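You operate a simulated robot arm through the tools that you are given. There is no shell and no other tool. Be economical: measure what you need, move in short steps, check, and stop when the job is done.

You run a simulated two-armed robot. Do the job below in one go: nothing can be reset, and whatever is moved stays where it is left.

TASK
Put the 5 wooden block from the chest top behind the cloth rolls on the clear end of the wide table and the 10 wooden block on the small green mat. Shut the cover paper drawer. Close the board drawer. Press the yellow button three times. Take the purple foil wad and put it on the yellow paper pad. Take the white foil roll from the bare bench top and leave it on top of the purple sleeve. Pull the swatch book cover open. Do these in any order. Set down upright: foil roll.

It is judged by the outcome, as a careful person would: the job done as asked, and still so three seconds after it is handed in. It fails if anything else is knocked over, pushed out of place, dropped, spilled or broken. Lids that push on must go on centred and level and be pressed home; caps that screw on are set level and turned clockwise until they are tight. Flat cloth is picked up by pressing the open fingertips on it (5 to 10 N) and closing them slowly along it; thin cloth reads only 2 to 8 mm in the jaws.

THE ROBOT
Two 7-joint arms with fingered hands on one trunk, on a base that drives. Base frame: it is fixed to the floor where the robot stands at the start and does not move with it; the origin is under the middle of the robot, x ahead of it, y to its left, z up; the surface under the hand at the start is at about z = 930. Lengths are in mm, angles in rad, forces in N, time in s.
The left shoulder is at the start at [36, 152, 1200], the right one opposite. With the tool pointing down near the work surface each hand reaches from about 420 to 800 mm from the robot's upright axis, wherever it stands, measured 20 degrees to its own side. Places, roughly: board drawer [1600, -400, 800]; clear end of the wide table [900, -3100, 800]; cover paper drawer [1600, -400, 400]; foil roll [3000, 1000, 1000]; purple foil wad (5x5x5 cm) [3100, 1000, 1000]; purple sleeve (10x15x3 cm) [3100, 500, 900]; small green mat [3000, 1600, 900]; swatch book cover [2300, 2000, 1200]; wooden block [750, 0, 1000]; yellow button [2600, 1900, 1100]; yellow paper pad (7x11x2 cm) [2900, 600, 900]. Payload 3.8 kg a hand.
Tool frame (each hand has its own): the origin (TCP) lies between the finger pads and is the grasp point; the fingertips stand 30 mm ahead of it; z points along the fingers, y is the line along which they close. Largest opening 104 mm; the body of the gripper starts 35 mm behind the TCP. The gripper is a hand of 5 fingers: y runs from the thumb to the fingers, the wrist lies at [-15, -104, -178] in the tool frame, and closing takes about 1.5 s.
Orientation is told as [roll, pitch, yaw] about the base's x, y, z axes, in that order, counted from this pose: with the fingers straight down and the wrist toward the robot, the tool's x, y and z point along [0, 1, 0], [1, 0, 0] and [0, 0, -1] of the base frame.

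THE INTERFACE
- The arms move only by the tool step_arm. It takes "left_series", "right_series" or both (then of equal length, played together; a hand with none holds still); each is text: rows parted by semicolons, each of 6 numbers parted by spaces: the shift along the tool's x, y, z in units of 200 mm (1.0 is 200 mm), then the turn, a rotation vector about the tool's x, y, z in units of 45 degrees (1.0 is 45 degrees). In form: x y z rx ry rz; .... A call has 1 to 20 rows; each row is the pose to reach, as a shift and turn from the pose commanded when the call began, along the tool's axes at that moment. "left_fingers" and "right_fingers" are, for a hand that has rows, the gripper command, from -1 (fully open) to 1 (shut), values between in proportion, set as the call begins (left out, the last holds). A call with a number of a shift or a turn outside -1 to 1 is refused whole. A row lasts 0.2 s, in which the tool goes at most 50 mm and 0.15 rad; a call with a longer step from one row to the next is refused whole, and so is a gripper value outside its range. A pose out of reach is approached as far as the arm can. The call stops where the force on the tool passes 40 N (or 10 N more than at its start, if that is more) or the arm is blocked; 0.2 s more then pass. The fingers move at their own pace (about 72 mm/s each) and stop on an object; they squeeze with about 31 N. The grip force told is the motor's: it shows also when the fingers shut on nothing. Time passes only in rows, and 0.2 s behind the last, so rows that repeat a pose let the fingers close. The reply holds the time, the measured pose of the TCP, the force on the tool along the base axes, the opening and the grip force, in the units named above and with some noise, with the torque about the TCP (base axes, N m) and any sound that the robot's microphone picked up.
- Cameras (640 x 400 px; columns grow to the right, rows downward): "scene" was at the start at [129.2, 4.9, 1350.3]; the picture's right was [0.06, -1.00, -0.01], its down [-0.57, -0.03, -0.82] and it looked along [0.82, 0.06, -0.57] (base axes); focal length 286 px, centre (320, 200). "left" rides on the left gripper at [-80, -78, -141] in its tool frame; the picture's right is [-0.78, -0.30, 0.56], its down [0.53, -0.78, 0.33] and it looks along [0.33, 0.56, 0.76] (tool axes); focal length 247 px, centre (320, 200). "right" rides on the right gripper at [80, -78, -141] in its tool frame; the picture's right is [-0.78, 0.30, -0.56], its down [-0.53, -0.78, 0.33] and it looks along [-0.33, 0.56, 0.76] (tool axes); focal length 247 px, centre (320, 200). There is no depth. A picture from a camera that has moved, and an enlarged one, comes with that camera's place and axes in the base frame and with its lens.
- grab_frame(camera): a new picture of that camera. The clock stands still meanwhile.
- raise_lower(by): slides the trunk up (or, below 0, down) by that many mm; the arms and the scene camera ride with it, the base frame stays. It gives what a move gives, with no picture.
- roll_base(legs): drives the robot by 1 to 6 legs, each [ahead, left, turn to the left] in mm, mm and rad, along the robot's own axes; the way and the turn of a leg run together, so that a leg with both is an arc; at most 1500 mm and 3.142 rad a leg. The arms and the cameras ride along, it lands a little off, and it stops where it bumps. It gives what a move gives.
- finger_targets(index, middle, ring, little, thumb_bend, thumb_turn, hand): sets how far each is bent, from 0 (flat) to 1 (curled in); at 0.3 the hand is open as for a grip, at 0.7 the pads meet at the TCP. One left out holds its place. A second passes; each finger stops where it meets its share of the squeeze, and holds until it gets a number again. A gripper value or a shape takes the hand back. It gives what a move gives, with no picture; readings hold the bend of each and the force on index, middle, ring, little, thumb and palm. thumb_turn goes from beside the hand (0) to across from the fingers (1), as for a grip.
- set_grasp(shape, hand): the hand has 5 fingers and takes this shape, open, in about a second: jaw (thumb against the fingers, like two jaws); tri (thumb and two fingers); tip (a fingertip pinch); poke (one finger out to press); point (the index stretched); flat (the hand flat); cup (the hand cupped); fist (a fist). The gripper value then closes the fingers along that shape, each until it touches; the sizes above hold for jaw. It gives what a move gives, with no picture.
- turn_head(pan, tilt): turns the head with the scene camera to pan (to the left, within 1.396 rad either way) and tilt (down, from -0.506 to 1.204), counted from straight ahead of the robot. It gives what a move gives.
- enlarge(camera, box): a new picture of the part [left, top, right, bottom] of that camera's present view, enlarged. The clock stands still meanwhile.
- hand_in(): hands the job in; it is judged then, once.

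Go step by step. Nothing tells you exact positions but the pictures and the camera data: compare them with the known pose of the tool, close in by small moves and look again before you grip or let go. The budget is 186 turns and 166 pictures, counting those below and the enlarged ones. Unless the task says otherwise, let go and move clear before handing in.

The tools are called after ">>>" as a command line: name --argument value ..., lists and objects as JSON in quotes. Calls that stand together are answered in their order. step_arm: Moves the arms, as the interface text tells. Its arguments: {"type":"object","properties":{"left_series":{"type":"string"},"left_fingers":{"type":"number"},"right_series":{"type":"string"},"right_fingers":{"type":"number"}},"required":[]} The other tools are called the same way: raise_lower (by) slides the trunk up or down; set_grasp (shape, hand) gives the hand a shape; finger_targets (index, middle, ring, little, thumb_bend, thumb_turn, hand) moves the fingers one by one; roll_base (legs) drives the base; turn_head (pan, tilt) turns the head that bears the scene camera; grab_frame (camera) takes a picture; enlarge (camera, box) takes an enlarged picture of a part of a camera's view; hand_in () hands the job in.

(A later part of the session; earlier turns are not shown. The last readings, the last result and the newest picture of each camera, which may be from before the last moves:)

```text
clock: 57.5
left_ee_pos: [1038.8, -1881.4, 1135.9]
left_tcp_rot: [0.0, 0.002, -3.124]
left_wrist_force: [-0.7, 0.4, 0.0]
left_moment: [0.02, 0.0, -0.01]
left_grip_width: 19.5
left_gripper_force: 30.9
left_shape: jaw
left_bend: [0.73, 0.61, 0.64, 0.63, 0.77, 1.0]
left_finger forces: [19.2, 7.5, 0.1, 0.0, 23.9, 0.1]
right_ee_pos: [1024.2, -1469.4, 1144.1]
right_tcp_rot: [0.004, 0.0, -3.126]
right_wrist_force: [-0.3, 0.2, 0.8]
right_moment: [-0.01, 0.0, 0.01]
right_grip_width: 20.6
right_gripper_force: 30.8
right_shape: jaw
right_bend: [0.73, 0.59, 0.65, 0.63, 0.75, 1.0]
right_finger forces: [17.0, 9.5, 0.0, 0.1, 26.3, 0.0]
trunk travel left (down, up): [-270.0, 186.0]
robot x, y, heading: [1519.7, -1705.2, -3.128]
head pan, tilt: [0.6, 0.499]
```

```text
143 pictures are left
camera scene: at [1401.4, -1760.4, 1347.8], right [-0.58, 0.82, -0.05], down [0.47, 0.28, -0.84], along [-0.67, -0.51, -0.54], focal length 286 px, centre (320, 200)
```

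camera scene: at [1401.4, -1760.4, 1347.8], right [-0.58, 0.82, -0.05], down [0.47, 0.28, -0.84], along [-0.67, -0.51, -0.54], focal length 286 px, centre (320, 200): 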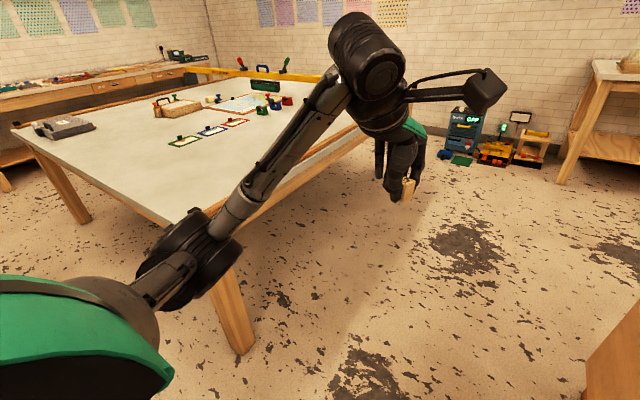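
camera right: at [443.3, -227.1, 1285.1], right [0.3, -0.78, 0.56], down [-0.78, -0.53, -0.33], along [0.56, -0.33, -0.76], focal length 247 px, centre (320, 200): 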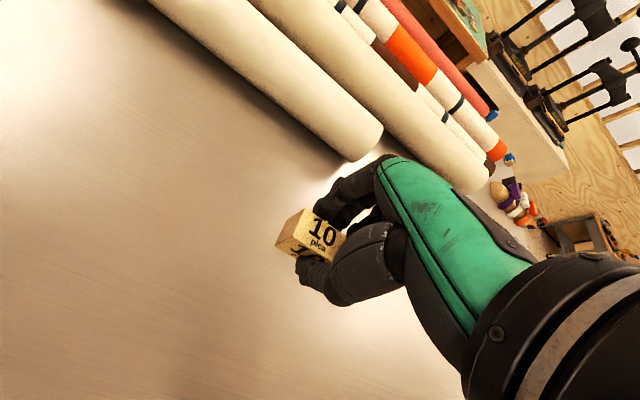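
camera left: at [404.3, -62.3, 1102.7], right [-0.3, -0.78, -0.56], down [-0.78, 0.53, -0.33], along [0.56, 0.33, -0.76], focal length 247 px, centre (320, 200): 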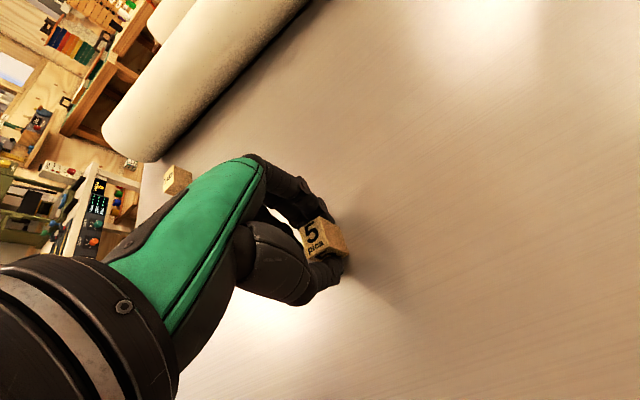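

The clear end is the x ≈ 700–1050 strip, with cards and tools farther in. I'll strafe to y ≈ -2925 and take a look.

>>> roll_base --legs '[[0, 1210, -0.013]]'

>>> turn_head --pan 0.1 --tilt 0.7

>>> grab_frame --camera "scene"

>>> grab_frame --camera "left"

```text
clock: 63.6
left_ee_pos: [1031.6, -3065.1, 1138.3]
left_tcp_rot: [0.002, 0.001, 3.125]
left_wrist_force: [-0.3, -0.2, -0.3]
left_moment: [0.03, -0.01, 0.06]
left_grip_width: 19.8
left_gripper_force: 31.0
left_shape: jaw
left_bend: [0.73, 0.61, 0.64, 0.63, 0.77, 1.0]
left_finger forces: [19.2, 7.3, 0.0, 0.1, 24.0, 0.0]
right_ee_pos: [1031.3, -2653.7, 1143.9]
right_tcp_rot: [0.001, 0.0, 3.122]
right_wrist_force: [0.2, 0.3, 0.5]
right_moment: [0.03, 0.02, 0.0]
right_grip_width: 20.6
right_gripper_force: 30.8
right_shape: jaw
right_bend: [0.73, 0.59, 0.65, 0.63, 0.75, 1.0]
right_finger forces: [16.8, 9.5, 0.0, 0.0, 26.4, 0.0]
trunk travel left (down, up): [-270.0, 186.0]
robot x, y, heading: [1516.7, -2908.1, 3.122]
head pan, tilt: [0.6, 0.499]
```

```text
clock: 64.5
left_ee_pos: [1031.4, -3066.0, 1135.7]
left_tcp_rot: [0.0, 0.001, 3.125]
left_wrist_force: [0.3, -0.3, -0.9]
left_moment: [0.0, 0.0, -0.03]
left_grip_width: 19.6
left_gripper_force: 31.1
left_shape: jaw
left_bend: [0.73, 0.61, 0.64, 0.63, 0.77, 1.0]
left_finger forces: [19.2, 7.4, 0.0, 0.0, 24.0, 0.0]
right_ee_pos: [1030.8, -2652.9, 1142.8]
right_tcp_rot: [0.001, -0.001, 3.122]
right_wrist_force: [-0.5, -0.6, -0.6]
right_moment: [-0.01, 0.0, 0.0]
right_grip_width: 20.7
right_gripper_force: 31.2
right_shape: jaw
right_bend: [0.73, 0.59, 0.65, 0.63, 0.75, 1.0]
right_finger forces: [16.9, 9.5, 0.1, 0.0, 26.4, 0.1]
trunk travel left (down, up): [-270.0, 186.0]
robot x, y, heading: [1517.7, -2907.1, 3.127]
head pan, tilt: [0.099, 0.7]
```

```text
142 pictures are left
camera scene: at [1391.3, -2913.2, 1329.2], right [-0.08, 1.0, -0.01], down [0.71, 0.05, -0.7], along [-0.7, -0.06, -0.71], focal length 286 px, centre (320, 200)
```

scene: 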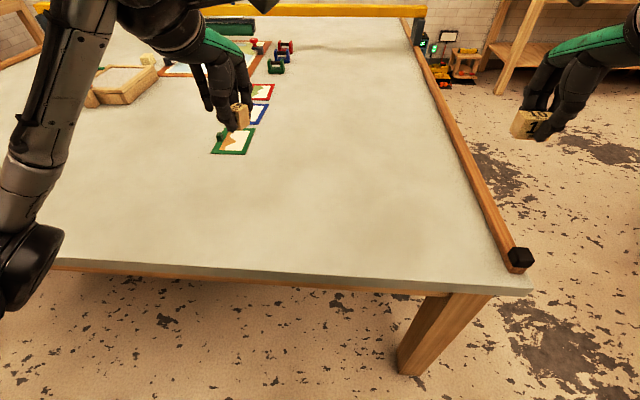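

```text
141 pictures are left
camera left: at [1109.6, -2985.3, 1278.7], right [0.31, 0.77, -0.56], down [0.77, -0.55, -0.33], along [-0.56, -0.32, -0.76], focal length 247 px, centre (320, 200)
```

left: 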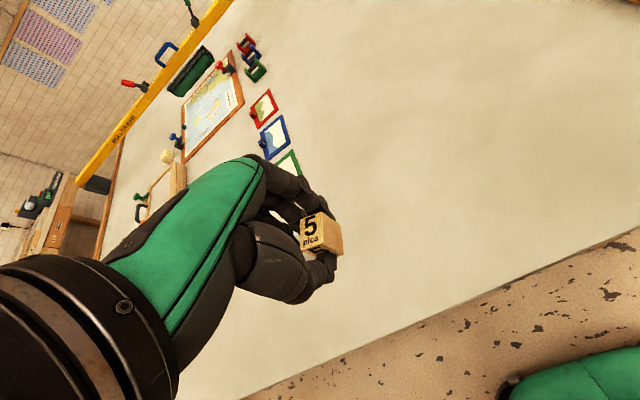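

The table height works out at about 780–800 and the area near [880, -3070] is empty. I'll move forward 60, lower the trunk 200 and extend the left hand.

>>> roll_base --legs '[[60, 0, 0]]'

>>> raise_lower --by -200

>>> step_arm --left_series "0 0.2 0 0 0 0; 0 0.4 0 0 0 0; 0 0.4 0.15 0 0 0; 0 0.4 0.15 0 0 0"

>>> grab_frame --camera "left"

>>> grab_frame --camera "scene"

```text
clock: 65.5
left_ee_pos: [976.1, -3063.6, 1140.4]
left_tcp_rot: [0.0, -0.004, 3.125]
left_wrist_force: [0.2, 0.1, 0.9]
left_moment: [-0.01, 0.01, 0.02]
left_grip_width: 19.5
left_gripper_force: 30.3
left_shape: jaw
left_bend: [0.73, 0.61, 0.64, 0.63, 0.77, 1.0]
left_finger forces: [19.2, 7.4, 0.0, 0.0, 24.1, 0.0]
right_ee_pos: [975.5, -2650.5, 1145.5]
right_tcp_rot: [0.002, -0.007, 3.124]
right_wrist_force: [-0.3, -0.4, -0.4]
right_moment: [0.0, -0.02, -0.02]
right_grip_width: 20.6
right_gripper_force: 31.3
right_shape: jaw
right_bend: [0.73, 0.59, 0.65, 0.63, 0.75, 1.0]
right_finger forces: [16.9, 9.5, 0.0, 0.1, 26.4, 0.0]
trunk travel left (down, up): [-270.0, 186.0]
robot x, y, heading: [1458.4, -2903.8, 3.127]
head pan, tilt: [0.099, 0.7]
```

```text
clock: 67.6
left_ee_pos: [972.9, -3064.7, 938.3]
left_tcp_rot: [0.001, 0.0, 3.123]
left_wrist_force: [-0.4, -1.0, 0.8]
left_moment: [0.01, -0.03, 0.01]
left_grip_width: 19.5
left_gripper_force: 31.3
left_shape: jaw
left_bend: [0.73, 0.61, 0.64, 0.63, 0.77, 1.0]
left_finger forces: [19.4, 7.3, 0.0, 0.0, 23.9, 0.0]
right_ee_pos: [973.0, -2651.3, 945.3]
right_tcp_rot: [0.002, -0.004, 3.124]
right_wrist_force: [-0.6, 0.0, -0.5]
right_moment: [0.0, 0.02, 0.02]
right_grip_width: 20.3
right_gripper_force: 30.9
right_shape: jaw
right_bend: [0.73, 0.59, 0.65, 0.63, 0.75, 1.0]
right_finger forces: [16.9, 9.5, 0.0, 0.0, 26.4, 0.1]
trunk travel left (down, up): [-70.0, 386.0]
robot x, y, heading: [1458.7, -2904.5, 3.125]
head pan, tilt: [0.099, 0.7]
```

```text
clock: 68.6
left_ee_pos: [892.3, -3062.2, 908.6]
left_tcp_rot: [-0.001, 0.0, 3.124]
left_wrist_force: [0.3, 0.3, 1.1]
left_moment: [-0.01, -0.04, 0.02]
left_grip_width: 19.7
left_gripper_force: 30.9
left_shape: jaw
left_bend: [0.73, 0.61, 0.64, 0.63, 0.77, 1.0]
left_finger forces: [19.6, 7.3, 0.1, 0.0, 24.0, 0.0]
right_ee_pos: [970.7, -2650.7, 944.3]
right_tcp_rot: [0.002, 0.0, 3.124]
right_wrist_force: [-1.1, 0.5, -0.4]
right_moment: [-0.01, 0.01, 0.0]
right_grip_width: 20.8
right_gripper_force: 30.8
right_shape: jaw
right_bend: [0.73, 0.59, 0.65, 0.63, 0.75, 1.0]
right_finger forces: [16.9, 9.5, 0.0, 0.1, 26.4, 0.0]
trunk travel left (down, up): [-70.0, 386.0]
robot x, y, heading: [1458.6, -2902.1, 3.124]
head pan, tilt: [0.099, 0.7]
```

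```text
140 pictures are left
camera left: at [971.3, -2982.4, 1049.8], right [0.31, 0.77, -0.56], down [0.77, -0.55, -0.33], along [-0.56, -0.32, -0.76], focal length 247 px, centre (320, 200)
```

left: 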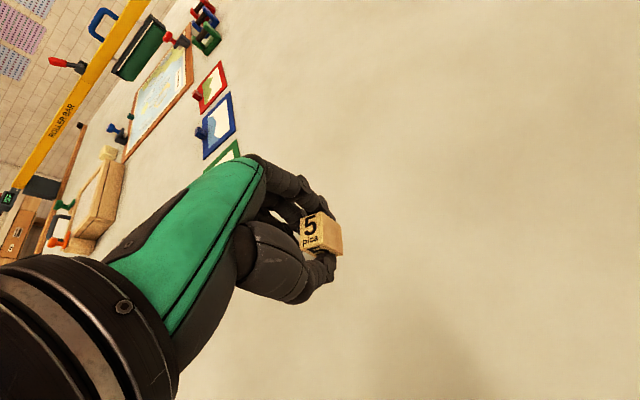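

```text
139 pictures are left
camera scene: at [1216.2, -2909.8, 1065.8], right [-0.07, 1.0, -0.04], down [0.88, 0.05, -0.47], along [-0.46, -0.07, -0.88], focal length 286 px, centre (320, 200)
```

scene: 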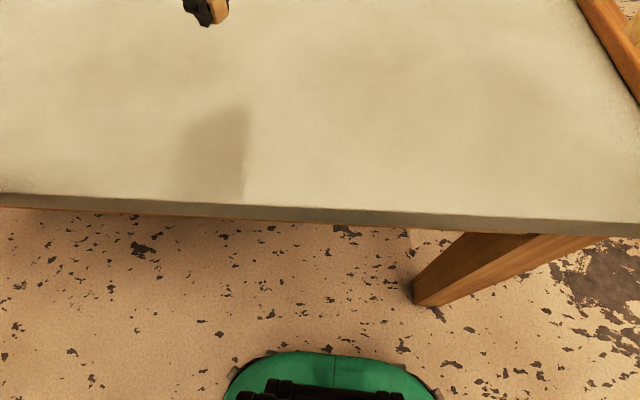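

Lowering slowly until contact.

>>> step_arm --left_series "0 0 0.15 0 0 0; 0 0 0.3 0 0 0; 0 0 0.34 0 0 0; 0 0 0.36 0 0 0; 0 0 0.38 0 0 0; 0 0 0.4 0 0 0; 0 0 0.415 0 0 0; 0 0 0.43 0 0 0; 0 0 0.445 0 0 0; 0 0 0.46 0 0 0"

>>> grab_frame --camera "left"

```text
clock: 70.5
left_ee_pos: [889.8, -3062.0, 830.5]
left_tcp_rot: [-0.008, -0.026, 3.127]
left_wrist_force: [6.3, -0.2, 20.1]
left_moment: [0.14, 0.15, 0.0]
left_grip_width: 21.0
left_gripper_force: 30.7
left_shape: jaw
left_bend: [0.74, 0.61, 0.64, 0.63, 0.77, 1.0]
left_finger forces: [40.0, 7.6, 0.1, 0.0, 32.0, 0.0]
right_ee_pos: [973.4, -2651.5, 943.3]
right_tcp_rot: [0.001, -0.004, 3.123]
right_wrist_force: [-0.1, -0.3, -0.1]
right_moment: [-0.02, -0.04, 0.02]
right_grip_width: 20.5
right_gripper_force: 31.3
right_shape: jaw
right_bend: [0.73, 0.59, 0.65, 0.63, 0.75, 1.0]
right_finger forces: [16.8, 9.5, 0.1, 0.0, 26.5, 0.1]
trunk travel left (down, up): [-70.0, 386.0]
robot x, y, heading: [1459.8, -2904.3, 3.125]
head pan, tilt: [0.099, 0.7]
stopped in row 9 (left hand): the force on the tool passed its limit at 43 N (the readings are from after the stop); the commanded pose is now the measured one
```

```text
138 pictures are left
camera left: at [972.3, -2983.8, 969.9], right [0.29, 0.78, -0.56], down [0.76, -0.54, -0.36], along [-0.58, -0.32, -0.75], focal length 247 px, centre (320, 200)
```

left: 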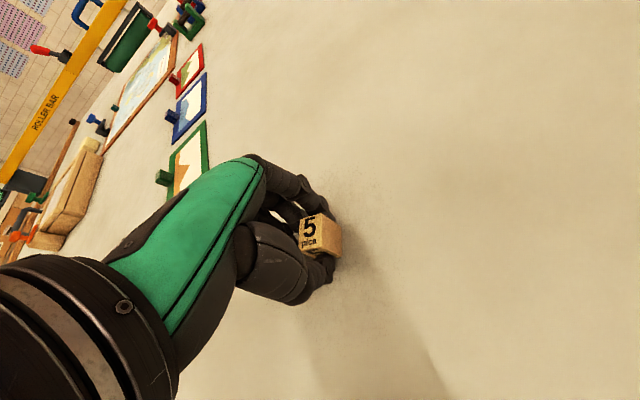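

In contact, so the table top is about 800. Open, then retreat upward.

>>> step_arm --left_series "0 0 -0.005 0 0 0; 0 0 -0.005 0 0 0; 0 0 -0.005 0 0 0; 0 0 -0.005 0 0 0; 0 0 -0.005 0 0 0; 0 0 -0.1 0 0 0; 0 0 -0.3 0 0 0; 0 0 -0.5 0 0 0; 0 0 -0.7 0 0 0; 0 0 -0.9 0 0 0; 0 0 -1 0 0 0" --left_fingers -1

>>> grab_frame --camera "left"

>>> raise_lower --by 200

```text
clock: 71.1
left_ee_pos: [885.6, -3063.5, 828.7]
left_tcp_rot: [-0.007, -0.029, 3.131]
left_wrist_force: [0.6, 1.5, 1.5]
left_moment: [0.02, -0.1, 0.03]
left_grip_width: 103.8
left_gripper_force: 0.1
left_shape: jaw
left_bend: [0.3, 0.3, 0.3, 0.3, 0.29, 0.97]
left_finger forces: [0.1, 0.5, 0.0, 0.1, 1.2, 0.0]
right_ee_pos: [970.5, -2651.3, 942.5]
right_tcp_rot: [0.003, 0.004, 3.123]
right_wrist_force: [-0.5, 0.9, -0.2]
right_moment: [0.03, 0.0, -0.01]
right_grip_width: 20.6
right_gripper_force: 31.0
right_shape: jaw
right_bend: [0.73, 0.59, 0.65, 0.63, 0.75, 1.0]
right_finger forces: [17.0, 9.5, 0.0, 0.1, 26.4, 0.0]
trunk travel left (down, up): [-70.0, 386.0]
robot x, y, heading: [1454.8, -2903.7, 3.12]
head pan, tilt: [0.099, 0.7]
stopped in row 2 (left hand): the force on the tool passed its limit at 43 N (the readings are from after the stop); the commanded pose is now the measured one
```

```text
137 pictures are left
camera left: at [967.2, -2985.1, 968.8], right [0.29, 0.78, -0.56], down [0.76, -0.54, -0.36], along [-0.58, -0.32, -0.75], focal length 247 px, centre (320, 200)
```

left: 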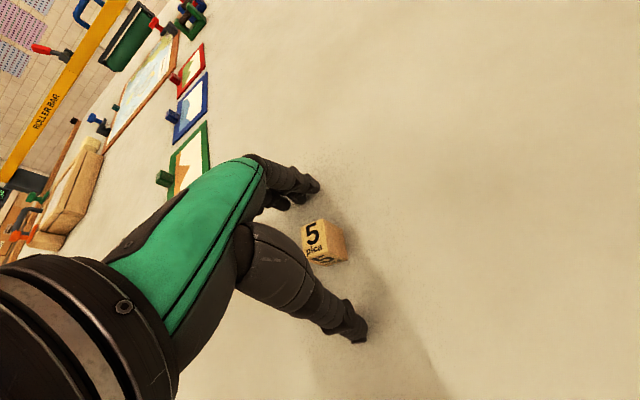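

```text
clock: 73.3
left_ee_pos: [885.8, -3064.2, 1031.1]
left_tcp_rot: [-0.008, -0.029, 3.13]
left_wrist_force: [0.3, 0.5, 0.5]
left_moment: [-0.01, 0.0, 0.01]
left_grip_width: 103.7
left_gripper_force: 0.1
left_shape: jaw
left_bend: [0.3, 0.3, 0.3, 0.3, 0.3, 0.97]
left_finger forces: [0.0, 0.0, 0.0, 0.0, 0.1, 0.0]
right_ee_pos: [971.1, -2650.4, 1142.9]
right_tcp_rot: [0.003, 0.002, 3.123]
right_wrist_force: [-0.7, 1.0, -0.6]
right_moment: [0.01, 0.04, -0.03]
right_grip_width: 20.8
right_gripper_force: 30.7
right_shape: jaw
right_bend: [0.73, 0.59, 0.65, 0.63, 0.75, 1.0]
right_finger forces: [16.9, 9.6, 0.2, 0.0, 26.5, 0.0]
trunk travel left (down, up): [-270.0, 186.0]
robot x, y, heading: [1455.4, -2905.4, 3.122]
head pan, tilt: [0.099, 0.7]
```

Block 5 is standing upright on the clear end. Now I retract, back off, and turn toward the chest's far side.

>>> step_arm --left_series "0 0 -0.2 0 0 0; 0 -0.1 -0.4 0 0 0; 0 -0.3 -0.5 0 0 0; 0 -0.45 -0.55 0 0 0; 0 -0.45 -0.55 0 0 0"

>>> grab_frame --camera "scene"

>>> roll_base --legs '[[-350, 0, 0], [0, 0, -1.55]]'

>>> turn_head --pan 0.0 --tilt 0.3

>>> grab_frame --camera "scene"

```text
clock: 74.5
left_ee_pos: [979.0, -3063.5, 1139.3]
left_tcp_rot: [-0.009, -0.03, 3.132]
left_wrist_force: [-0.5, 0.0, -0.1]
left_moment: [-0.01, 0.0, 0.0]
left_grip_width: 103.9
left_gripper_force: 0.1
left_shape: jaw
left_bend: [0.3, 0.3, 0.3, 0.3, 0.3, 0.97]
left_finger forces: [0.1, 0.1, 0.0, 0.0, 0.0, 0.2]
right_ee_pos: [971.6, -2651.1, 1143.5]
right_tcp_rot: [0.002, 0.0, 3.125]
right_wrist_force: [0.2, 0.1, 0.7]
right_moment: [0.01, -0.03, 0.02]
right_grip_width: 20.5
right_gripper_force: 30.7
right_shape: jaw
right_bend: [0.73, 0.59, 0.65, 0.63, 0.75, 1.0]
right_finger forces: [17.0, 9.5, 0.0, 0.0, 26.5, 0.0]
trunk travel left (down, up): [-270.0, 186.0]
robot x, y, heading: [1454.9, -2905.9, 3.12]
head pan, tilt: [0.099, 0.7]
```

```text
136 pictures are left
camera scene: at [1331.2, -2911.8, 1329.1], right [-0.08, 1.0, -0.01], down [0.71, 0.05, -0.7], along [-0.7, -0.06, -0.71], focal length 286 px, centre (320, 200)
```

scene: 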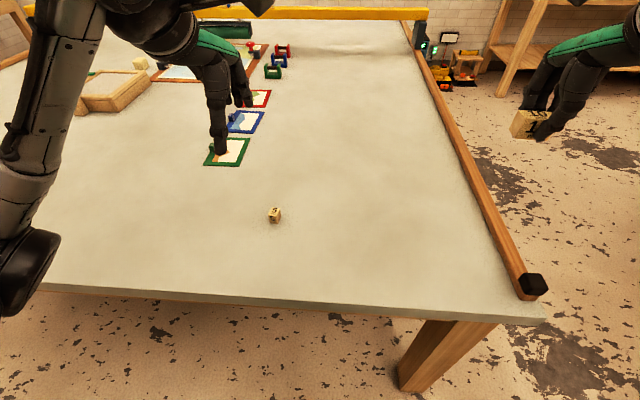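

```text
clock: 80.5
left_ee_pos: [1638.2, -2437.2, 1139.8]
left_tcp_rot: [-0.009, -0.033, 1.576]
left_wrist_force: [0.2, -0.2, 0.2]
left_moment: [-0.02, 0.01, 0.0]
left_grip_width: 103.6
left_gripper_force: 0.0
left_shape: jaw
left_bend: [0.3, 0.3, 0.3, 0.3, 0.3, 0.97]
left_finger forces: [0.0, 0.0, 0.0, 0.0, 0.1, 0.0]
right_ee_pos: [2051.2, -2422.5, 1144.2]
right_tcp_rot: [0.003, -0.002, 1.569]
right_wrist_force: [0.3, -0.8, -0.2]
right_moment: [-0.01, -0.02, -0.02]
right_grip_width: 20.4
right_gripper_force: 31.4
right_shape: jaw
right_bend: [0.73, 0.59, 0.65, 0.63, 0.76, 1.0]
right_finger forces: [16.8, 9.3, 0.2, 0.1, 26.1, 0.0]
trunk travel left (down, up): [-270.0, 186.0]
robot x, y, heading: [1804.6, -2910.9, 1.569]
head pan, tilt: [0.099, 0.7]
```

```text
clock: 81.4
left_ee_pos: [1638.3, -2436.5, 1139.2]
left_tcp_rot: [-0.009, -0.032, 1.576]
left_wrist_force: [-0.5, 0.8, 0.4]
left_moment: [0.0, -0.01, 0.03]
left_grip_width: 103.8
left_gripper_force: 0.0
left_shape: jaw
left_bend: [0.3, 0.3, 0.3, 0.3, 0.3, 0.97]
left_finger forces: [0.0, 0.0, 0.0, 0.0, 0.1, 0.0]
right_ee_pos: [2051.4, -2422.7, 1143.9]
right_tcp_rot: [0.003, 0.001, 1.569]
right_wrist_force: [-0.3, -0.6, 0.4]
right_moment: [0.0, 0.01, 0.0]
right_grip_width: 20.4
right_gripper_force: 30.8
right_shape: jaw
right_bend: [0.73, 0.59, 0.65, 0.63, 0.76, 1.0]
right_finger forces: [16.8, 9.3, 0.1, 0.0, 26.1, 0.0]
trunk travel left (down, up): [-270.0, 186.0]
robot x, y, heading: [1806.6, -2913.4, 1.572]
head pan, tilt: [0.0, 0.3]
```

```text
135 pictures are left
camera scene: at [1805.4, -2776.0, 1364.3], right [1.0, 0.0, 0.0], down [0.0, -0.38, -0.92], along [0.0, 0.92, -0.38], focal length 286 px, centre (320, 200)
```

scene: 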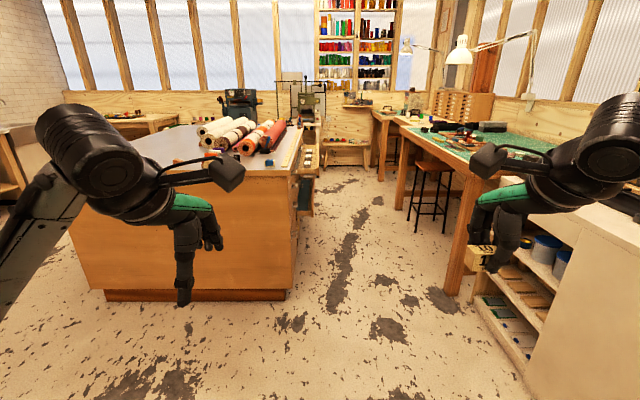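

>>> enlarge --camera "scene" --box '[270, 110, 370, 220]'

>>> roll_base --legs '[[1000, -350, 0], [900, 0, 0]]'

>>> turn_head --pan 0.8 --tilt 0.5

>>> grab_frame --camera "scene"

```text
3.64 times, centred on (320, 165) of scene
camera zoom: at [1805.4, -2776.0, 1364.3], right [1.0, 0.0, 0.0], down [0.0, -0.38, -0.92], along [0.0, 0.92, -0.38], focal length 1040 px, centre (320, 327)
```

zoom: 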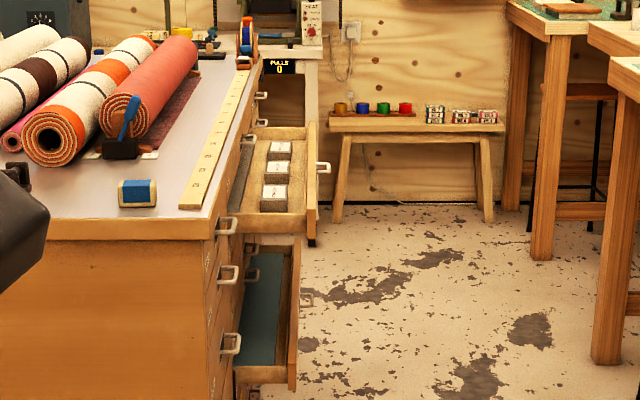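

```text
clock: 91.3
left_ee_pos: [2009.3, -514.4, 1139.8]
left_tcp_rot: [-0.009, -0.032, 1.561]
left_wrist_force: [0.6, 0.6, 0.5]
left_moment: [-0.01, 0.0, -0.03]
left_grip_width: 103.9
left_gripper_force: 0.1
left_shape: jaw
left_bend: [0.3, 0.3, 0.3, 0.3, 0.3, 0.97]
left_finger forces: [0.0, 0.0, 0.0, 0.0, 0.0, 0.0]
right_ee_pos: [2422.3, -506.8, 1144.1]
right_tcp_rot: [0.002, -0.001, 1.554]
right_wrist_force: [-0.7, 1.0, 0.1]
right_moment: [0.01, -0.01, -0.01]
right_grip_width: 20.5
right_gripper_force: 30.6
right_shape: jaw
right_bend: [0.73, 0.59, 0.65, 0.63, 0.76, 1.0]
right_finger forces: [16.8, 9.3, 0.0, 0.0, 26.1, 0.1]
trunk travel left (down, up): [-270.0, 186.0]
robot x, y, heading: [2168.9, -991.6, 1.552]
head pan, tilt: [0.0, 0.3]
```

```text
clock: 92.4
left_ee_pos: [2009.8, -513.2, 1140.4]
left_tcp_rot: [-0.009, -0.031, 1.561]
left_wrist_force: [-0.5, -0.1, -0.4]
left_moment: [-0.02, 0.02, 0.0]
left_grip_width: 104.1
left_gripper_force: 0.1
left_shape: jaw
left_bend: [0.3, 0.3, 0.3, 0.3, 0.3, 0.97]
left_finger forces: [0.0, 0.0, 0.1, 0.0, 0.1, 0.1]
right_ee_pos: [2422.6, -506.2, 1143.3]
right_tcp_rot: [0.002, -0.001, 1.552]
right_wrist_force: [-0.5, -0.1, 0.2]
right_moment: [-0.04, 0.01, -0.01]
right_grip_width: 20.4
right_gripper_force: 31.3
right_shape: jaw
right_bend: [0.73, 0.59, 0.65, 0.63, 0.76, 1.0]
right_finger forces: [16.8, 9.3, 0.1, 0.0, 26.1, 0.1]
trunk travel left (down, up): [-270.0, 186.0]
robot x, y, heading: [2167.0, -989.3, 1.552]
head pan, tilt: [0.799, 0.499]
```

```text
133 pictures are left
camera scene: at [2105.9, -886.0, 1348.8], right [0.71, 0.7, -0.07], down [0.34, -0.42, -0.84], along [-0.62, 0.58, -0.53], focal length 286 px, centre (320, 200)
```

scene: 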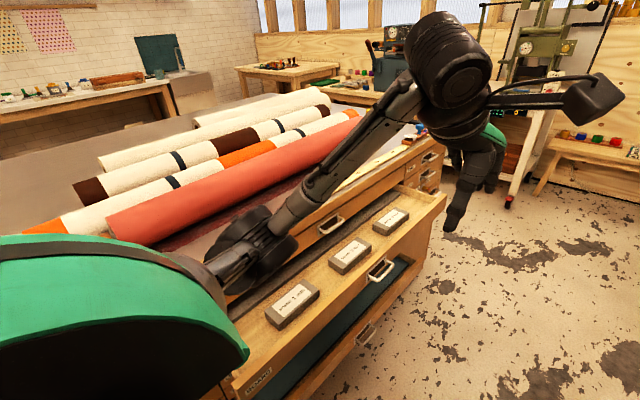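

The two open drawers are the upper one (with three boxes) and the lower one (teal), both on the chest's +x face, sticking out to x ≈ 1800 and 1760. I'll square up to face them.

>>> roll_base --legs '[[0, -140, 0], [0, 0, 1.59], [0, -755, 0]]'

>>> turn_head --pan 0.0 --tilt 0.85

>>> grab_frame --camera "scene"

```text
clock: 101.3
left_ee_pos: [1836.2, -407.5, 1139.9]
left_tcp_rot: [-0.007, -0.032, 3.138]
left_wrist_force: [1.3, 0.3, -0.5]
left_moment: [0.0, 0.0, 0.01]
left_grip_width: 103.7
left_gripper_force: 0.1
left_shape: jaw
left_bend: [0.3, 0.3, 0.3, 0.3, 0.3, 0.97]
left_finger forces: [0.1, 0.0, 0.0, 0.0, 0.0, 0.1]
right_ee_pos: [1825.3, 5.1, 1142.9]
right_tcp_rot: [0.001, 0.0, 3.134]
right_wrist_force: [-0.6, 0.1, -1.1]
right_moment: [-0.02, 0.01, -0.02]
right_grip_width: 20.3
right_gripper_force: 31.0
right_shape: jaw
right_bend: [0.73, 0.59, 0.65, 0.63, 0.76, 1.0]
right_finger forces: [16.6, 9.2, 0.1, 0.0, 25.9, 0.1]
trunk travel left (down, up): [-270.0, 186.0]
robot x, y, heading: [2313.6, -241.9, 3.131]
head pan, tilt: [0.799, 0.499]
```

```text
clock: 102.4
left_ee_pos: [1835.9, -407.7, 1139.7]
left_tcp_rot: [-0.009, -0.032, 3.14]
left_wrist_force: [0.8, 1.6, 0.2]
left_moment: [-0.01, 0.01, 0.01]
left_grip_width: 103.9
left_gripper_force: 0.1
left_shape: jaw
left_bend: [0.3, 0.3, 0.3, 0.3, 0.3, 0.97]
left_finger forces: [0.0, 0.0, 0.0, 0.0, 0.0, 0.0]
right_ee_pos: [1825.1, 5.8, 1143.2]
right_tcp_rot: [0.001, -0.001, 3.131]
right_wrist_force: [0.0, -0.4, -0.1]
right_moment: [0.02, 0.03, -0.01]
right_grip_width: 20.6
right_gripper_force: 30.5
right_shape: jaw
right_bend: [0.73, 0.59, 0.65, 0.63, 0.76, 1.0]
right_finger forces: [16.7, 9.2, 0.0, 0.0, 25.8, 0.0]
trunk travel left (down, up): [-270.0, 186.0]
robot x, y, heading: [2311.2, -241.6, 3.127]
head pan, tilt: [0.0, 0.85]
```

```text
132 pictures are left
camera scene: at [2194.8, -243.6, 1317.6], right [0.01, 1.0, 0.0], down [0.81, -0.01, -0.59], along [-0.59, 0.01, -0.81], focal length 286 px, centre (320, 200)
```

scene: 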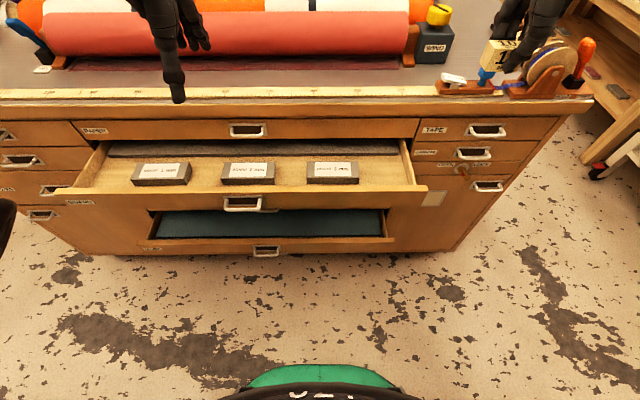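

The upper drawer's handle is at [1812, -414, 780]. I'll close the left fingers, pull back 40, lower, and push.

>>> step_arm --left_series "0 -0.1 0 0 0 0; 0 -0.2 0 0 0 0; 0 -0.2 0 0 0 0; 0 -0.2 0 0 0 0; 0 -0.2 0 0 0 0; 0 -0.2 0 0 0 0; 0 -0.2 0 0 0 0" --left_fingers 1

>>> raise_lower --by -200

>>> step_arm --left_series "0 0 0.2 0 0 0; 0 0 0.4 0 0 0; 0 0 0.6 0 0 0; 0 0 0.69 0 0 0; 0 0 0.69 0 0 0"

>>> turn_head --pan 0.3 --tilt 0.5

>>> grab_frame --camera "scene"

>>> grab_frame --camera "left"

```text
clock: 104.0
left_ee_pos: [1875.8, -406.0, 1139.0]
left_tcp_rot: [-0.009, -0.032, 3.139]
left_wrist_force: [0.4, 0.4, -0.3]
left_moment: [0.0, 0.02, -0.02]
left_grip_width: 0.0
left_gripper_force: 31.3
left_shape: jaw
left_bend: [0.7, 0.7, 0.7, 0.7, 0.48, 1.0]
left_finger forces: [0.0, 0.0, 0.0, 0.0, 0.0, 0.0]
right_ee_pos: [1824.4, 6.6, 1143.5]
right_tcp_rot: [0.003, -0.002, 3.13]
right_wrist_force: [1.1, 0.0, -1.3]
right_moment: [0.02, 0.02, -0.01]
right_grip_width: 20.6
right_gripper_force: 30.8
right_shape: jaw
right_bend: [0.73, 0.59, 0.65, 0.63, 0.76, 1.0]
right_finger forces: [16.7, 9.3, 0.0, 0.0, 25.8, 0.0]
trunk travel left (down, up): [-270.0, 186.0]
robot x, y, heading: [2313.6, -241.0, 3.132]
head pan, tilt: [0.0, 0.85]
```

```text
clock: 106.2
left_ee_pos: [1878.0, -407.4, 939.0]
left_tcp_rot: [-0.009, -0.032, 3.14]
left_wrist_force: [-0.5, -0.7, 0.2]
left_moment: [0.0, 0.03, -0.01]
left_grip_width: 0.2
left_gripper_force: 31.5
left_shape: jaw
left_bend: [0.7, 0.7, 0.7, 0.7, 0.48, 1.0]
left_finger forces: [0.0, 0.1, 0.0, 0.0, 0.0, 0.0]
right_ee_pos: [1825.7, 5.7, 943.5]
right_tcp_rot: [0.0, -0.001, 3.133]
right_wrist_force: [-0.1, -0.5, -0.9]
right_moment: [0.0, 0.0, -0.03]
right_grip_width: 20.8
right_gripper_force: 31.1
right_shape: jaw
right_bend: [0.73, 0.59, 0.65, 0.63, 0.76, 1.0]
right_finger forces: [16.8, 9.3, 0.0, 0.1, 26.0, 0.1]
trunk travel left (down, up): [-70.0, 386.0]
robot x, y, heading: [2308.9, -239.8, 3.131]
head pan, tilt: [0.0, 0.85]
```

```text
clock: 107.2
left_ee_pos: [1833.1, -400.3, 817.9]
left_tcp_rot: [-0.016, -0.067, -3.139]
left_wrist_force: [0.6, 0.4, 17.5]
left_moment: [0.09, 0.11, 0.0]
left_grip_width: 0.0
left_gripper_force: 30.9
left_shape: jaw
left_bend: [0.7, 0.7, 0.7, 0.7, 0.48, 1.0]
left_finger forces: [0.0, 0.0, 0.1, 0.1, 0.0, 0.0]
left hand out of reach, approached as far as the arm can: row 1, 2, 3, 4, 5
right_ee_pos: [1825.5, 5.5, 944.1]
right_tcp_rot: [0.003, -0.001, 3.133]
right_wrist_force: [-0.4, 0.5, 0.1]
right_moment: [0.0, -0.02, 0.01]
right_grip_width: 20.3
right_gripper_force: 31.0
right_shape: jaw
right_bend: [0.73, 0.59, 0.65, 0.63, 0.76, 1.0]
right_finger forces: [16.9, 9.1, 0.0, 0.0, 26.0, 0.1]
trunk travel left (down, up): [-70.0, 386.0]
robot x, y, heading: [2312.6, -245.5, 3.131]
head pan, tilt: [0.0, 0.85]
stopped in row 5 (left hand): the force on the tool passed its limit at 50 N (the readings are from after the stop); the commanded pose is now the measured one
```

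```text
clock: 108.0
left_ee_pos: [1834.1, -399.7, 816.8]
left_tcp_rot: [-0.015, -0.065, -3.14]
left_wrist_force: [-1.2, -0.7, 29.6]
left_moment: [0.05, 0.27, 0.04]
left_grip_width: 0.0
left_gripper_force: 31.1
left_shape: jaw
left_bend: [0.7, 0.7, 0.7, 0.7, 0.48, 1.0]
left_finger forces: [0.1, 0.0, 0.1, 0.1, 0.0, 0.0]
right_ee_pos: [1827.3, 6.5, 945.6]
right_tcp_rot: [0.0, -0.003, 3.133]
right_wrist_force: [0.6, -0.2, -0.8]
right_moment: [0.0, 0.0, 0.03]
right_grip_width: 20.7
right_gripper_force: 30.6
right_shape: jaw
right_bend: [0.73, 0.59, 0.65, 0.63, 0.76, 1.0]
right_finger forces: [16.9, 9.1, 0.1, 0.0, 26.0, 0.0]
trunk travel left (down, up): [-70.0, 386.0]
robot x, y, heading: [2315.1, -243.3, 3.14]
head pan, tilt: [0.3, 0.499]
```

```text
131 pictures are left
camera scene: at [2064.8, -268.6, 1082.2], right [-0.26, 0.96, -0.11], down [0.76, 0.13, -0.64], along [-0.6, -0.25, -0.76], focal length 286 px, centre (320, 200)
```

scene: 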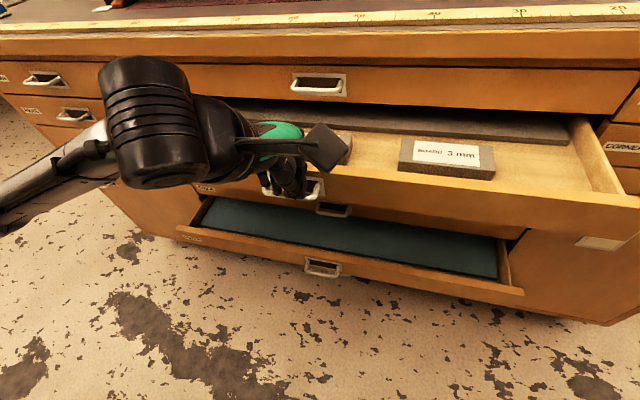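

```text
130 pictures are left
camera left: at [1920.4, -320.8, 955.1], right [0.26, 0.78, -0.56], down [0.75, -0.53, -0.39], along [-0.6, -0.32, -0.73], focal length 247 px, centre (320, 200)
```

left: 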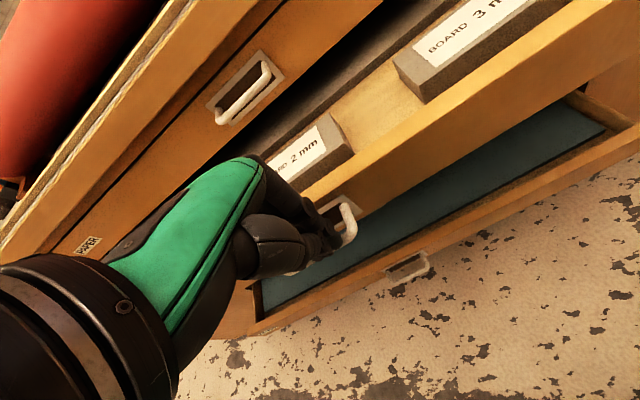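

The hand drifted forward and rests on the handle. I'll lift off, back the base 70 mm, and set the height again.

>>> step_arm --left_series "0 0 -0.1 0 0 0; 0 0 -0.25 0 0 0; 0 0 -0.25 0 0 0"

>>> roll_base --legs '[[-70, 0, 0]]'

>>> step_arm --left_series "0 0 0.1 0 0 0; 0 0 0.2 0 0 0; 0 0 0.3 0 0 0; 0 0 0.3 0 0 0"

>>> grab_frame --camera "left"

```text
clock: 108.8
left_ee_pos: [1836.8, -400.5, 864.5]
left_tcp_rot: [-0.014, -0.055, -3.139]
left_wrist_force: [-0.3, 0.7, 1.3]
left_moment: [0.02, -0.04, 0.04]
left_grip_width: 0.0
left_gripper_force: 30.8
left_shape: jaw
left_bend: [0.7, 0.7, 0.7, 0.7, 0.48, 1.0]
left_finger forces: [0.0, 0.0, 0.0, 0.0, 0.0, 0.1]
right_ee_pos: [1825.4, 5.1, 943.9]
right_tcp_rot: [0.001, 0.001, 3.132]
right_wrist_force: [0.4, -0.5, -1.3]
right_moment: [0.0, -0.03, 0.02]
right_grip_width: 20.6
right_gripper_force: 31.8
right_shape: jaw
right_bend: [0.73, 0.59, 0.65, 0.63, 0.76, 1.0]
right_finger forces: [16.8, 9.3, 0.0, 0.1, 26.0, 0.0]
trunk travel left (down, up): [-70.0, 386.0]
robot x, y, heading: [2312.2, -240.9, 3.136]
head pan, tilt: [0.3, 0.499]
```

```text
clock: 109.8
left_ee_pos: [1908.3, -401.1, 866.0]
left_tcp_rot: [-0.013, -0.059, -3.14]
left_wrist_force: [0.0, 0.6, -0.1]
left_moment: [-0.01, 0.07, -0.02]
left_grip_width: 0.0
left_gripper_force: 30.9
left_shape: jaw
left_bend: [0.7, 0.7, 0.7, 0.7, 0.48, 1.0]
left_finger forces: [0.1, 0.1, 0.0, 0.0, 0.1, 0.1]
right_ee_pos: [1895.9, 4.9, 944.2]
right_tcp_rot: [0.002, -0.002, 3.132]
right_wrist_force: [-0.2, 0.6, 0.0]
right_moment: [0.0, 0.04, 0.05]
right_grip_width: 20.5
right_gripper_force: 31.1
right_shape: jaw
right_bend: [0.73, 0.59, 0.65, 0.63, 0.76, 1.0]
right_finger forces: [16.8, 9.1, 0.0, 0.0, 26.0, 0.0]
trunk travel left (down, up): [-70.0, 386.0]
robot x, y, heading: [2380.5, -246.8, 3.133]
head pan, tilt: [0.3, 0.499]
```

```text
clock: 110.8
left_ee_pos: [1903.0, -399.0, 805.6]
left_tcp_rot: [-0.012, -0.055, -3.14]
left_wrist_force: [0.4, 0.4, -0.1]
left_moment: [0.01, 0.01, -0.03]
left_grip_width: 0.0
left_gripper_force: 31.1
left_shape: jaw
left_bend: [0.7, 0.7, 0.7, 0.7, 0.48, 1.0]
left_finger forces: [0.0, 0.0, 0.0, 0.1, 0.0, 0.0]
right_ee_pos: [1894.2, 6.0, 944.0]
right_tcp_rot: [0.002, 0.001, 3.132]
right_wrist_force: [0.0, -0.7, 0.6]
right_moment: [0.02, 0.02, 0.01]
right_grip_width: 20.6
right_gripper_force: 31.0
right_shape: jaw
right_bend: [0.73, 0.59, 0.65, 0.63, 0.76, 1.0]
right_finger forces: [16.8, 9.1, 0.0, 0.0, 26.1, 0.0]
trunk travel left (down, up): [-70.0, 386.0]
robot x, y, heading: [2382.0, -245.2, 3.137]
head pan, tilt: [0.3, 0.499]
```

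```text
129 pictures are left
camera left: at [1987.6, -320.3, 942.4], right [0.26, 0.78, -0.56], down [0.76, -0.53, -0.38], along [-0.6, -0.32, -0.73], focal length 247 px, centre (320, 200)
```

left: 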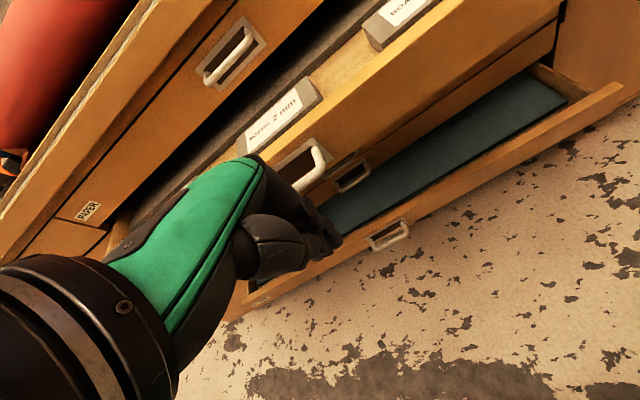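

Fingers are in front of the upper drawer face. Pushing it in with the arm.

>>> step_arm --left_series "0 0.1 0 0 0 0; 0 0.2 0 0 0 0; 0 0.25 0 0 0 0; 0 0.3 0 0 0 0; 0 0.35 0 0 0 0; 0 0.4 0 0 0 0; 0 0.45 0 0 0 0; 0 0.5 0 0 0 0; 0 0.55 0 0 0 0; 0 0.6 0 0 0 0; 0 0.65 0 0 0 0; 0 0.7 0 0 0 0; 0 0.75 0 0 0 0; 0 0.8 0 0 0 0; 0 0.85 0 0 0 0; 0 0.9 0 0 0 0; 0 0.95 0 0 0 0; 0 1 0 0 0 0"

>>> grab_frame --camera "left"

```text
clock: 114.6
left_ee_pos: [1704.0, -400.3, 816.3]
left_tcp_rot: [-0.014, -0.058, -3.141]
left_wrist_force: [1.1, -0.9, 0.0]
left_moment: [0.0, 0.01, 0.01]
left_grip_width: 0.1
left_gripper_force: 31.1
left_shape: jaw
left_bend: [0.7, 0.7, 0.7, 0.7, 0.48, 1.0]
left_finger forces: [0.1, 0.5, 0.0, 0.0, 0.1, 0.1]
right_ee_pos: [1895.7, 5.2, 943.0]
right_tcp_rot: [0.002, -0.001, 3.13]
right_wrist_force: [0.0, -1.2, -0.2]
right_moment: [0.02, 0.0, 0.01]
right_grip_width: 20.5
right_gripper_force: 31.0
right_shape: jaw
right_bend: [0.73, 0.59, 0.65, 0.63, 0.76, 1.0]
right_finger forces: [16.7, 9.2, 0.0, 0.0, 25.9, 0.0]
trunk travel left (down, up): [-70.0, 386.0]
robot x, y, heading: [2386.9, -244.1, 3.127]
head pan, tilt: [0.3, 0.499]
```

```text
128 pictures are left
camera left: at [1787.6, -321.6, 953.0], right [0.26, 0.78, -0.56], down [0.76, -0.53, -0.38], along [-0.6, -0.32, -0.73], focal length 247 px, centre (320, 200)
```

left: 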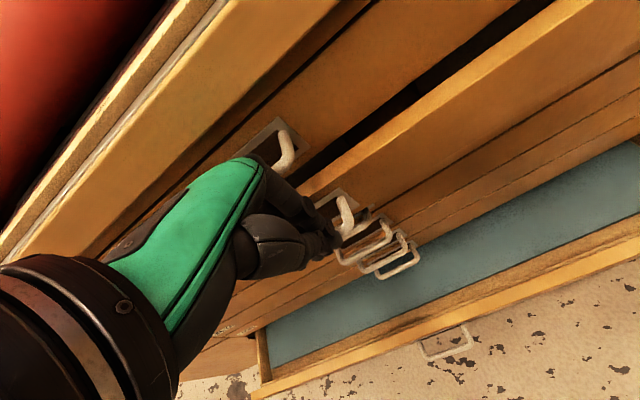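

The drawer is sliding in. To keep the knuckles off the handle above, I'll back off a little, tilt the fingers forward, then finish the push.

>>> step_arm --left_series "0 -0.15 0 0 0 0; 0 -0.2 0 -0.15 0 0; 0 -0.2 0 -0.3 0 0; 0 -0.2 0 -0.45 0 0; 0 -0.2 0 -0.6 0 0; 0 -0.2 0 -0.75 0 0; 0 -0.2 0 -0.9 0 0; 0 -0.2 0 -1 0 0; 0 -0.2 0 -1 0 0"

>>> grab_frame --camera "left"

>>> grab_frame --camera "scene"

```text
clock: 116.6
left_ee_pos: [1743.4, -399.0, 813.5]
left_tcp_rot: [-0.021, -0.845, -3.125]
left_wrist_force: [0.3, -0.6, -0.7]
left_moment: [0.01, -0.04, 0.02]
left_grip_width: 0.2
left_gripper_force: 30.7
left_shape: jaw
left_bend: [0.7, 0.7, 0.7, 0.7, 0.48, 1.0]
left_finger forces: [0.0, 0.1, 0.1, 0.1, 0.1, 0.0]
right_ee_pos: [1894.8, 4.7, 943.9]
right_tcp_rot: [0.002, 0.0, 3.133]
right_wrist_force: [0.3, -0.7, -0.4]
right_moment: [-0.02, -0.01, 0.03]
right_grip_width: 20.8
right_gripper_force: 31.1
right_shape: jaw
right_bend: [0.73, 0.59, 0.65, 0.63, 0.76, 1.0]
right_finger forces: [16.9, 9.2, 0.0, 0.0, 26.1, 0.1]
trunk travel left (down, up): [-70.0, 386.0]
robot x, y, heading: [2383.3, -247.9, 3.13]
head pan, tilt: [0.3, 0.499]
```

```text
127 pictures are left
camera left: at [1900.2, -319.8, 851.1], right [-0.22, 0.78, -0.58], down [0.27, -0.52, -0.81], along [-0.94, -0.33, -0.1], focal length 247 px, centre (320, 200)
```

left: 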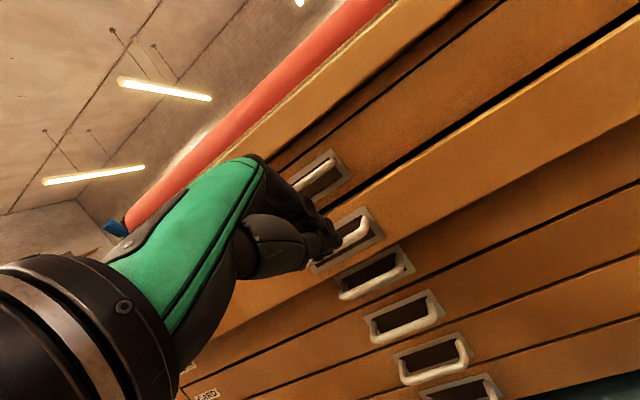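

```text
126 pictures are left
camera scene: at [2132.2, -269.9, 1081.2], right [-0.26, 0.96, -0.11], down [0.76, 0.13, -0.64], along [-0.6, -0.25, -0.76], focal length 286 px, centre (320, 200)
```

scene: 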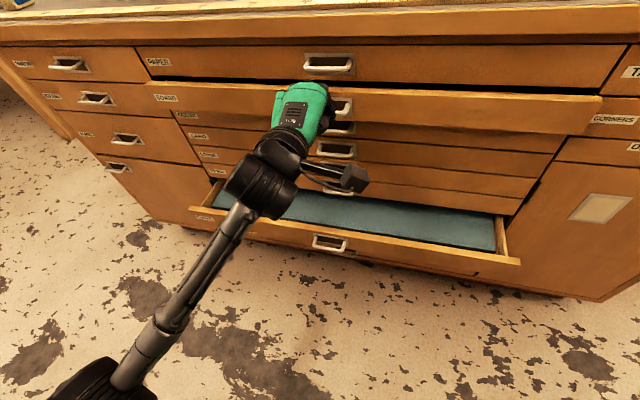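

Aligned with the handle. Pushing horizontally until it seats.

>>> step_arm --left_series "0 0.066 0.075 0 0 0; 0 0.1 0.112 0 0 0; 0 0.133 0.15 0 0 0; 0 0.166 0.187 0 0 0; 0 0.199 0.224 0 0 0; 0 0.232 0.262 0 0 0; 0 0.266 0.299 0 0 0; 0 0.299 0.337 0 0 0; 0 0.332 0.374 0 0 0; 0 0.365 0.411 0 0 0; 0 0.398 0.449 0 0 0; 0 0.432 0.486 0 0 0; 0 0.465 0.524 0 0 0; 0 0.498 0.561 0 0 0"

>>> grab_frame --camera "scene"

```text
clock: 118.2
left_ee_pos: [1674.3, -401.0, 807.3]
left_tcp_rot: [-0.021, -0.83, -3.126]
left_wrist_force: [23.1, -0.5, -8.1]
left_moment: [0.08, 0.83, 0.27]
left_grip_width: 0.3
left_gripper_force: 30.6
left_shape: jaw
left_bend: [0.7, 0.7, 0.7, 0.7, 0.49, 1.0]
left_finger forces: [0.0, 23.8, 0.0, 0.1, 0.0, 0.1]
right_ee_pos: [1896.5, 3.3, 944.7]
right_tcp_rot: [0.002, -0.002, 3.135]
right_wrist_force: [0.8, 0.5, -0.7]
right_moment: [0.0, -0.02, 0.03]
right_grip_width: 20.6
right_gripper_force: 31.0
right_shape: jaw
right_bend: [0.73, 0.59, 0.65, 0.63, 0.76, 1.0]
right_finger forces: [16.7, 9.2, 0.1, 0.0, 26.0, 0.1]
trunk travel left (down, up): [-70.0, 386.0]
robot x, y, heading: [2383.8, -245.7, 3.133]
head pan, tilt: [0.3, 0.499]
stopped in row 7 (left hand): the force on the tool passed its limit at 48 N (the readings are from after the stop); the commanded pose is now the measured one
```

```text
125 pictures are left
camera scene: at [2135.2, -270.4, 1081.6], right [-0.27, 0.96, -0.11], down [0.76, 0.14, -0.64], along [-0.6, -0.25, -0.76], focal length 286 px, centre (320, 200)
```

scene: 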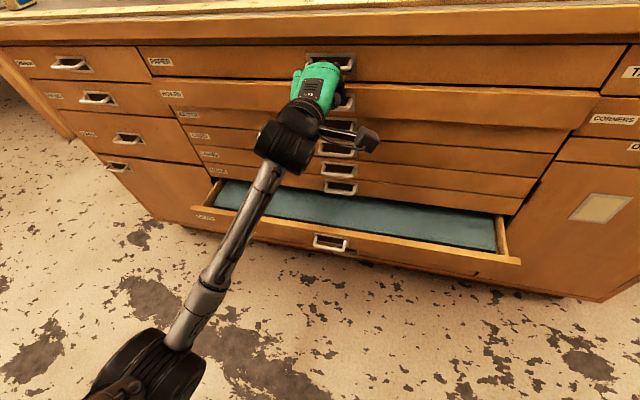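

>>> grab_frame --camera "left"

>>> enlarge --camera "scene" --box '[240, 30, 420, 150]'

```text
124 pictures are left
camera left: at [1829.6, -320.0, 847.5], right [-0.21, 0.78, -0.58], down [0.28, -0.52, -0.8], along [-0.94, -0.33, -0.11], focal length 247 px, centre (320, 200)
```

left: 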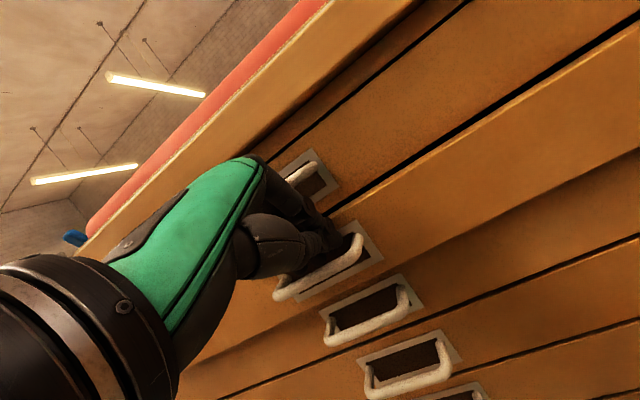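

```text
3.33 times, centred on (330, 90) of scene
camera zoom: at [2135.2, -270.4, 1081.6], right [-0.27, 0.96, -0.11], down [0.76, 0.14, -0.64], along [-0.6, -0.25, -0.76], focal length 953 px, centre (287, 567)
```

zoom: 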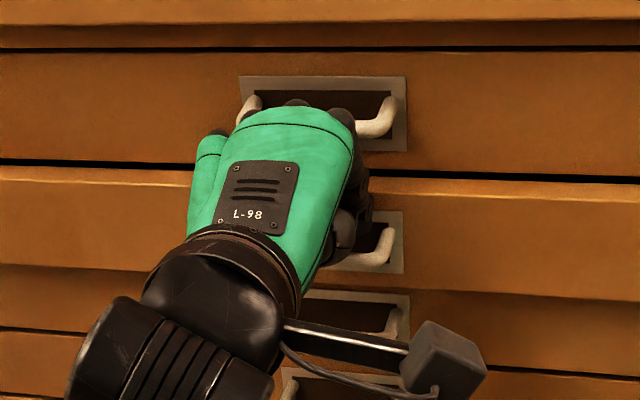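

The knuckles are on the upper handle. I'll retreat, shift sideways off the handles to y ≈ -270, point the fingers nearly horizontal and push the plain panel.

>>> step_arm --left_series "0 -0.1 -0.112 0 0 0; 0 -0.199 -0.224 0 0 0; -0.2 -0.199 -0.224 -0.15 0 0; -0.4 -0.199 -0.224 -0.3 0 0; -0.6 -0.199 -0.224 -0.45 0 0; -0.65 -0.199 -0.224 -0.6 0 0; -0.65 -0.199 -0.224 -0.6 0 0"

>>> grab_frame --camera "left"

```text
clock: 119.3
left_ee_pos: [1723.3, -363.5, 789.7]
left_tcp_rot: [0.653, -1.063, 2.569]
left_wrist_force: [1.2, 0.0, -0.3]
left_moment: [0.01, 0.0, 0.03]
left_grip_width: 0.0
left_gripper_force: 30.7
left_shape: jaw
left_bend: [0.7, 0.7, 0.7, 0.7, 0.5, 1.0]
left_finger forces: [0.0, 0.0, 0.0, 0.1, 0.0, 0.1]
right_ee_pos: [1895.0, 3.8, 943.4]
right_tcp_rot: [0.003, 0.001, 3.132]
right_wrist_force: [-0.3, -0.3, 0.3]
right_moment: [-0.02, -0.02, 0.0]
right_grip_width: 20.6
right_gripper_force: 30.9
right_shape: jaw
right_bend: [0.73, 0.59, 0.65, 0.63, 0.76, 1.0]
right_finger forces: [16.8, 9.2, 0.0, 0.0, 26.0, 0.0]
trunk travel left (down, up): [-70.0, 386.0]
robot x, y, heading: [2384.5, -246.1, 3.135]
head pan, tilt: [0.3, 0.499]
stopped in row 5 (left hand): the arm was blocked; the commanded pose is now the measured one
```

```text
122 pictures are left
camera left: at [1881.4, -286.6, 753.4], right [-0.4, 0.59, -0.7], down [0.02, -0.76, -0.65], along [-0.92, -0.28, 0.29], focal length 247 px, centre (320, 200)
```

left: 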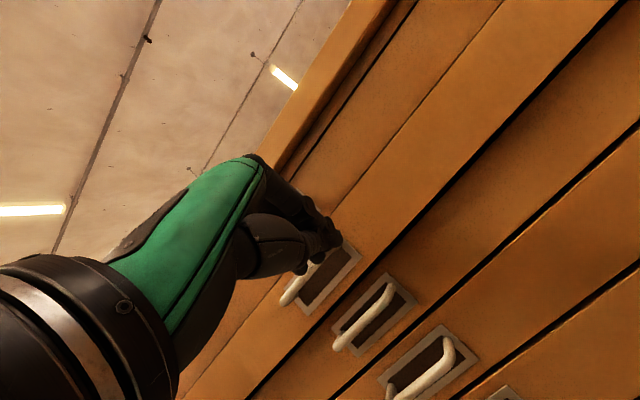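

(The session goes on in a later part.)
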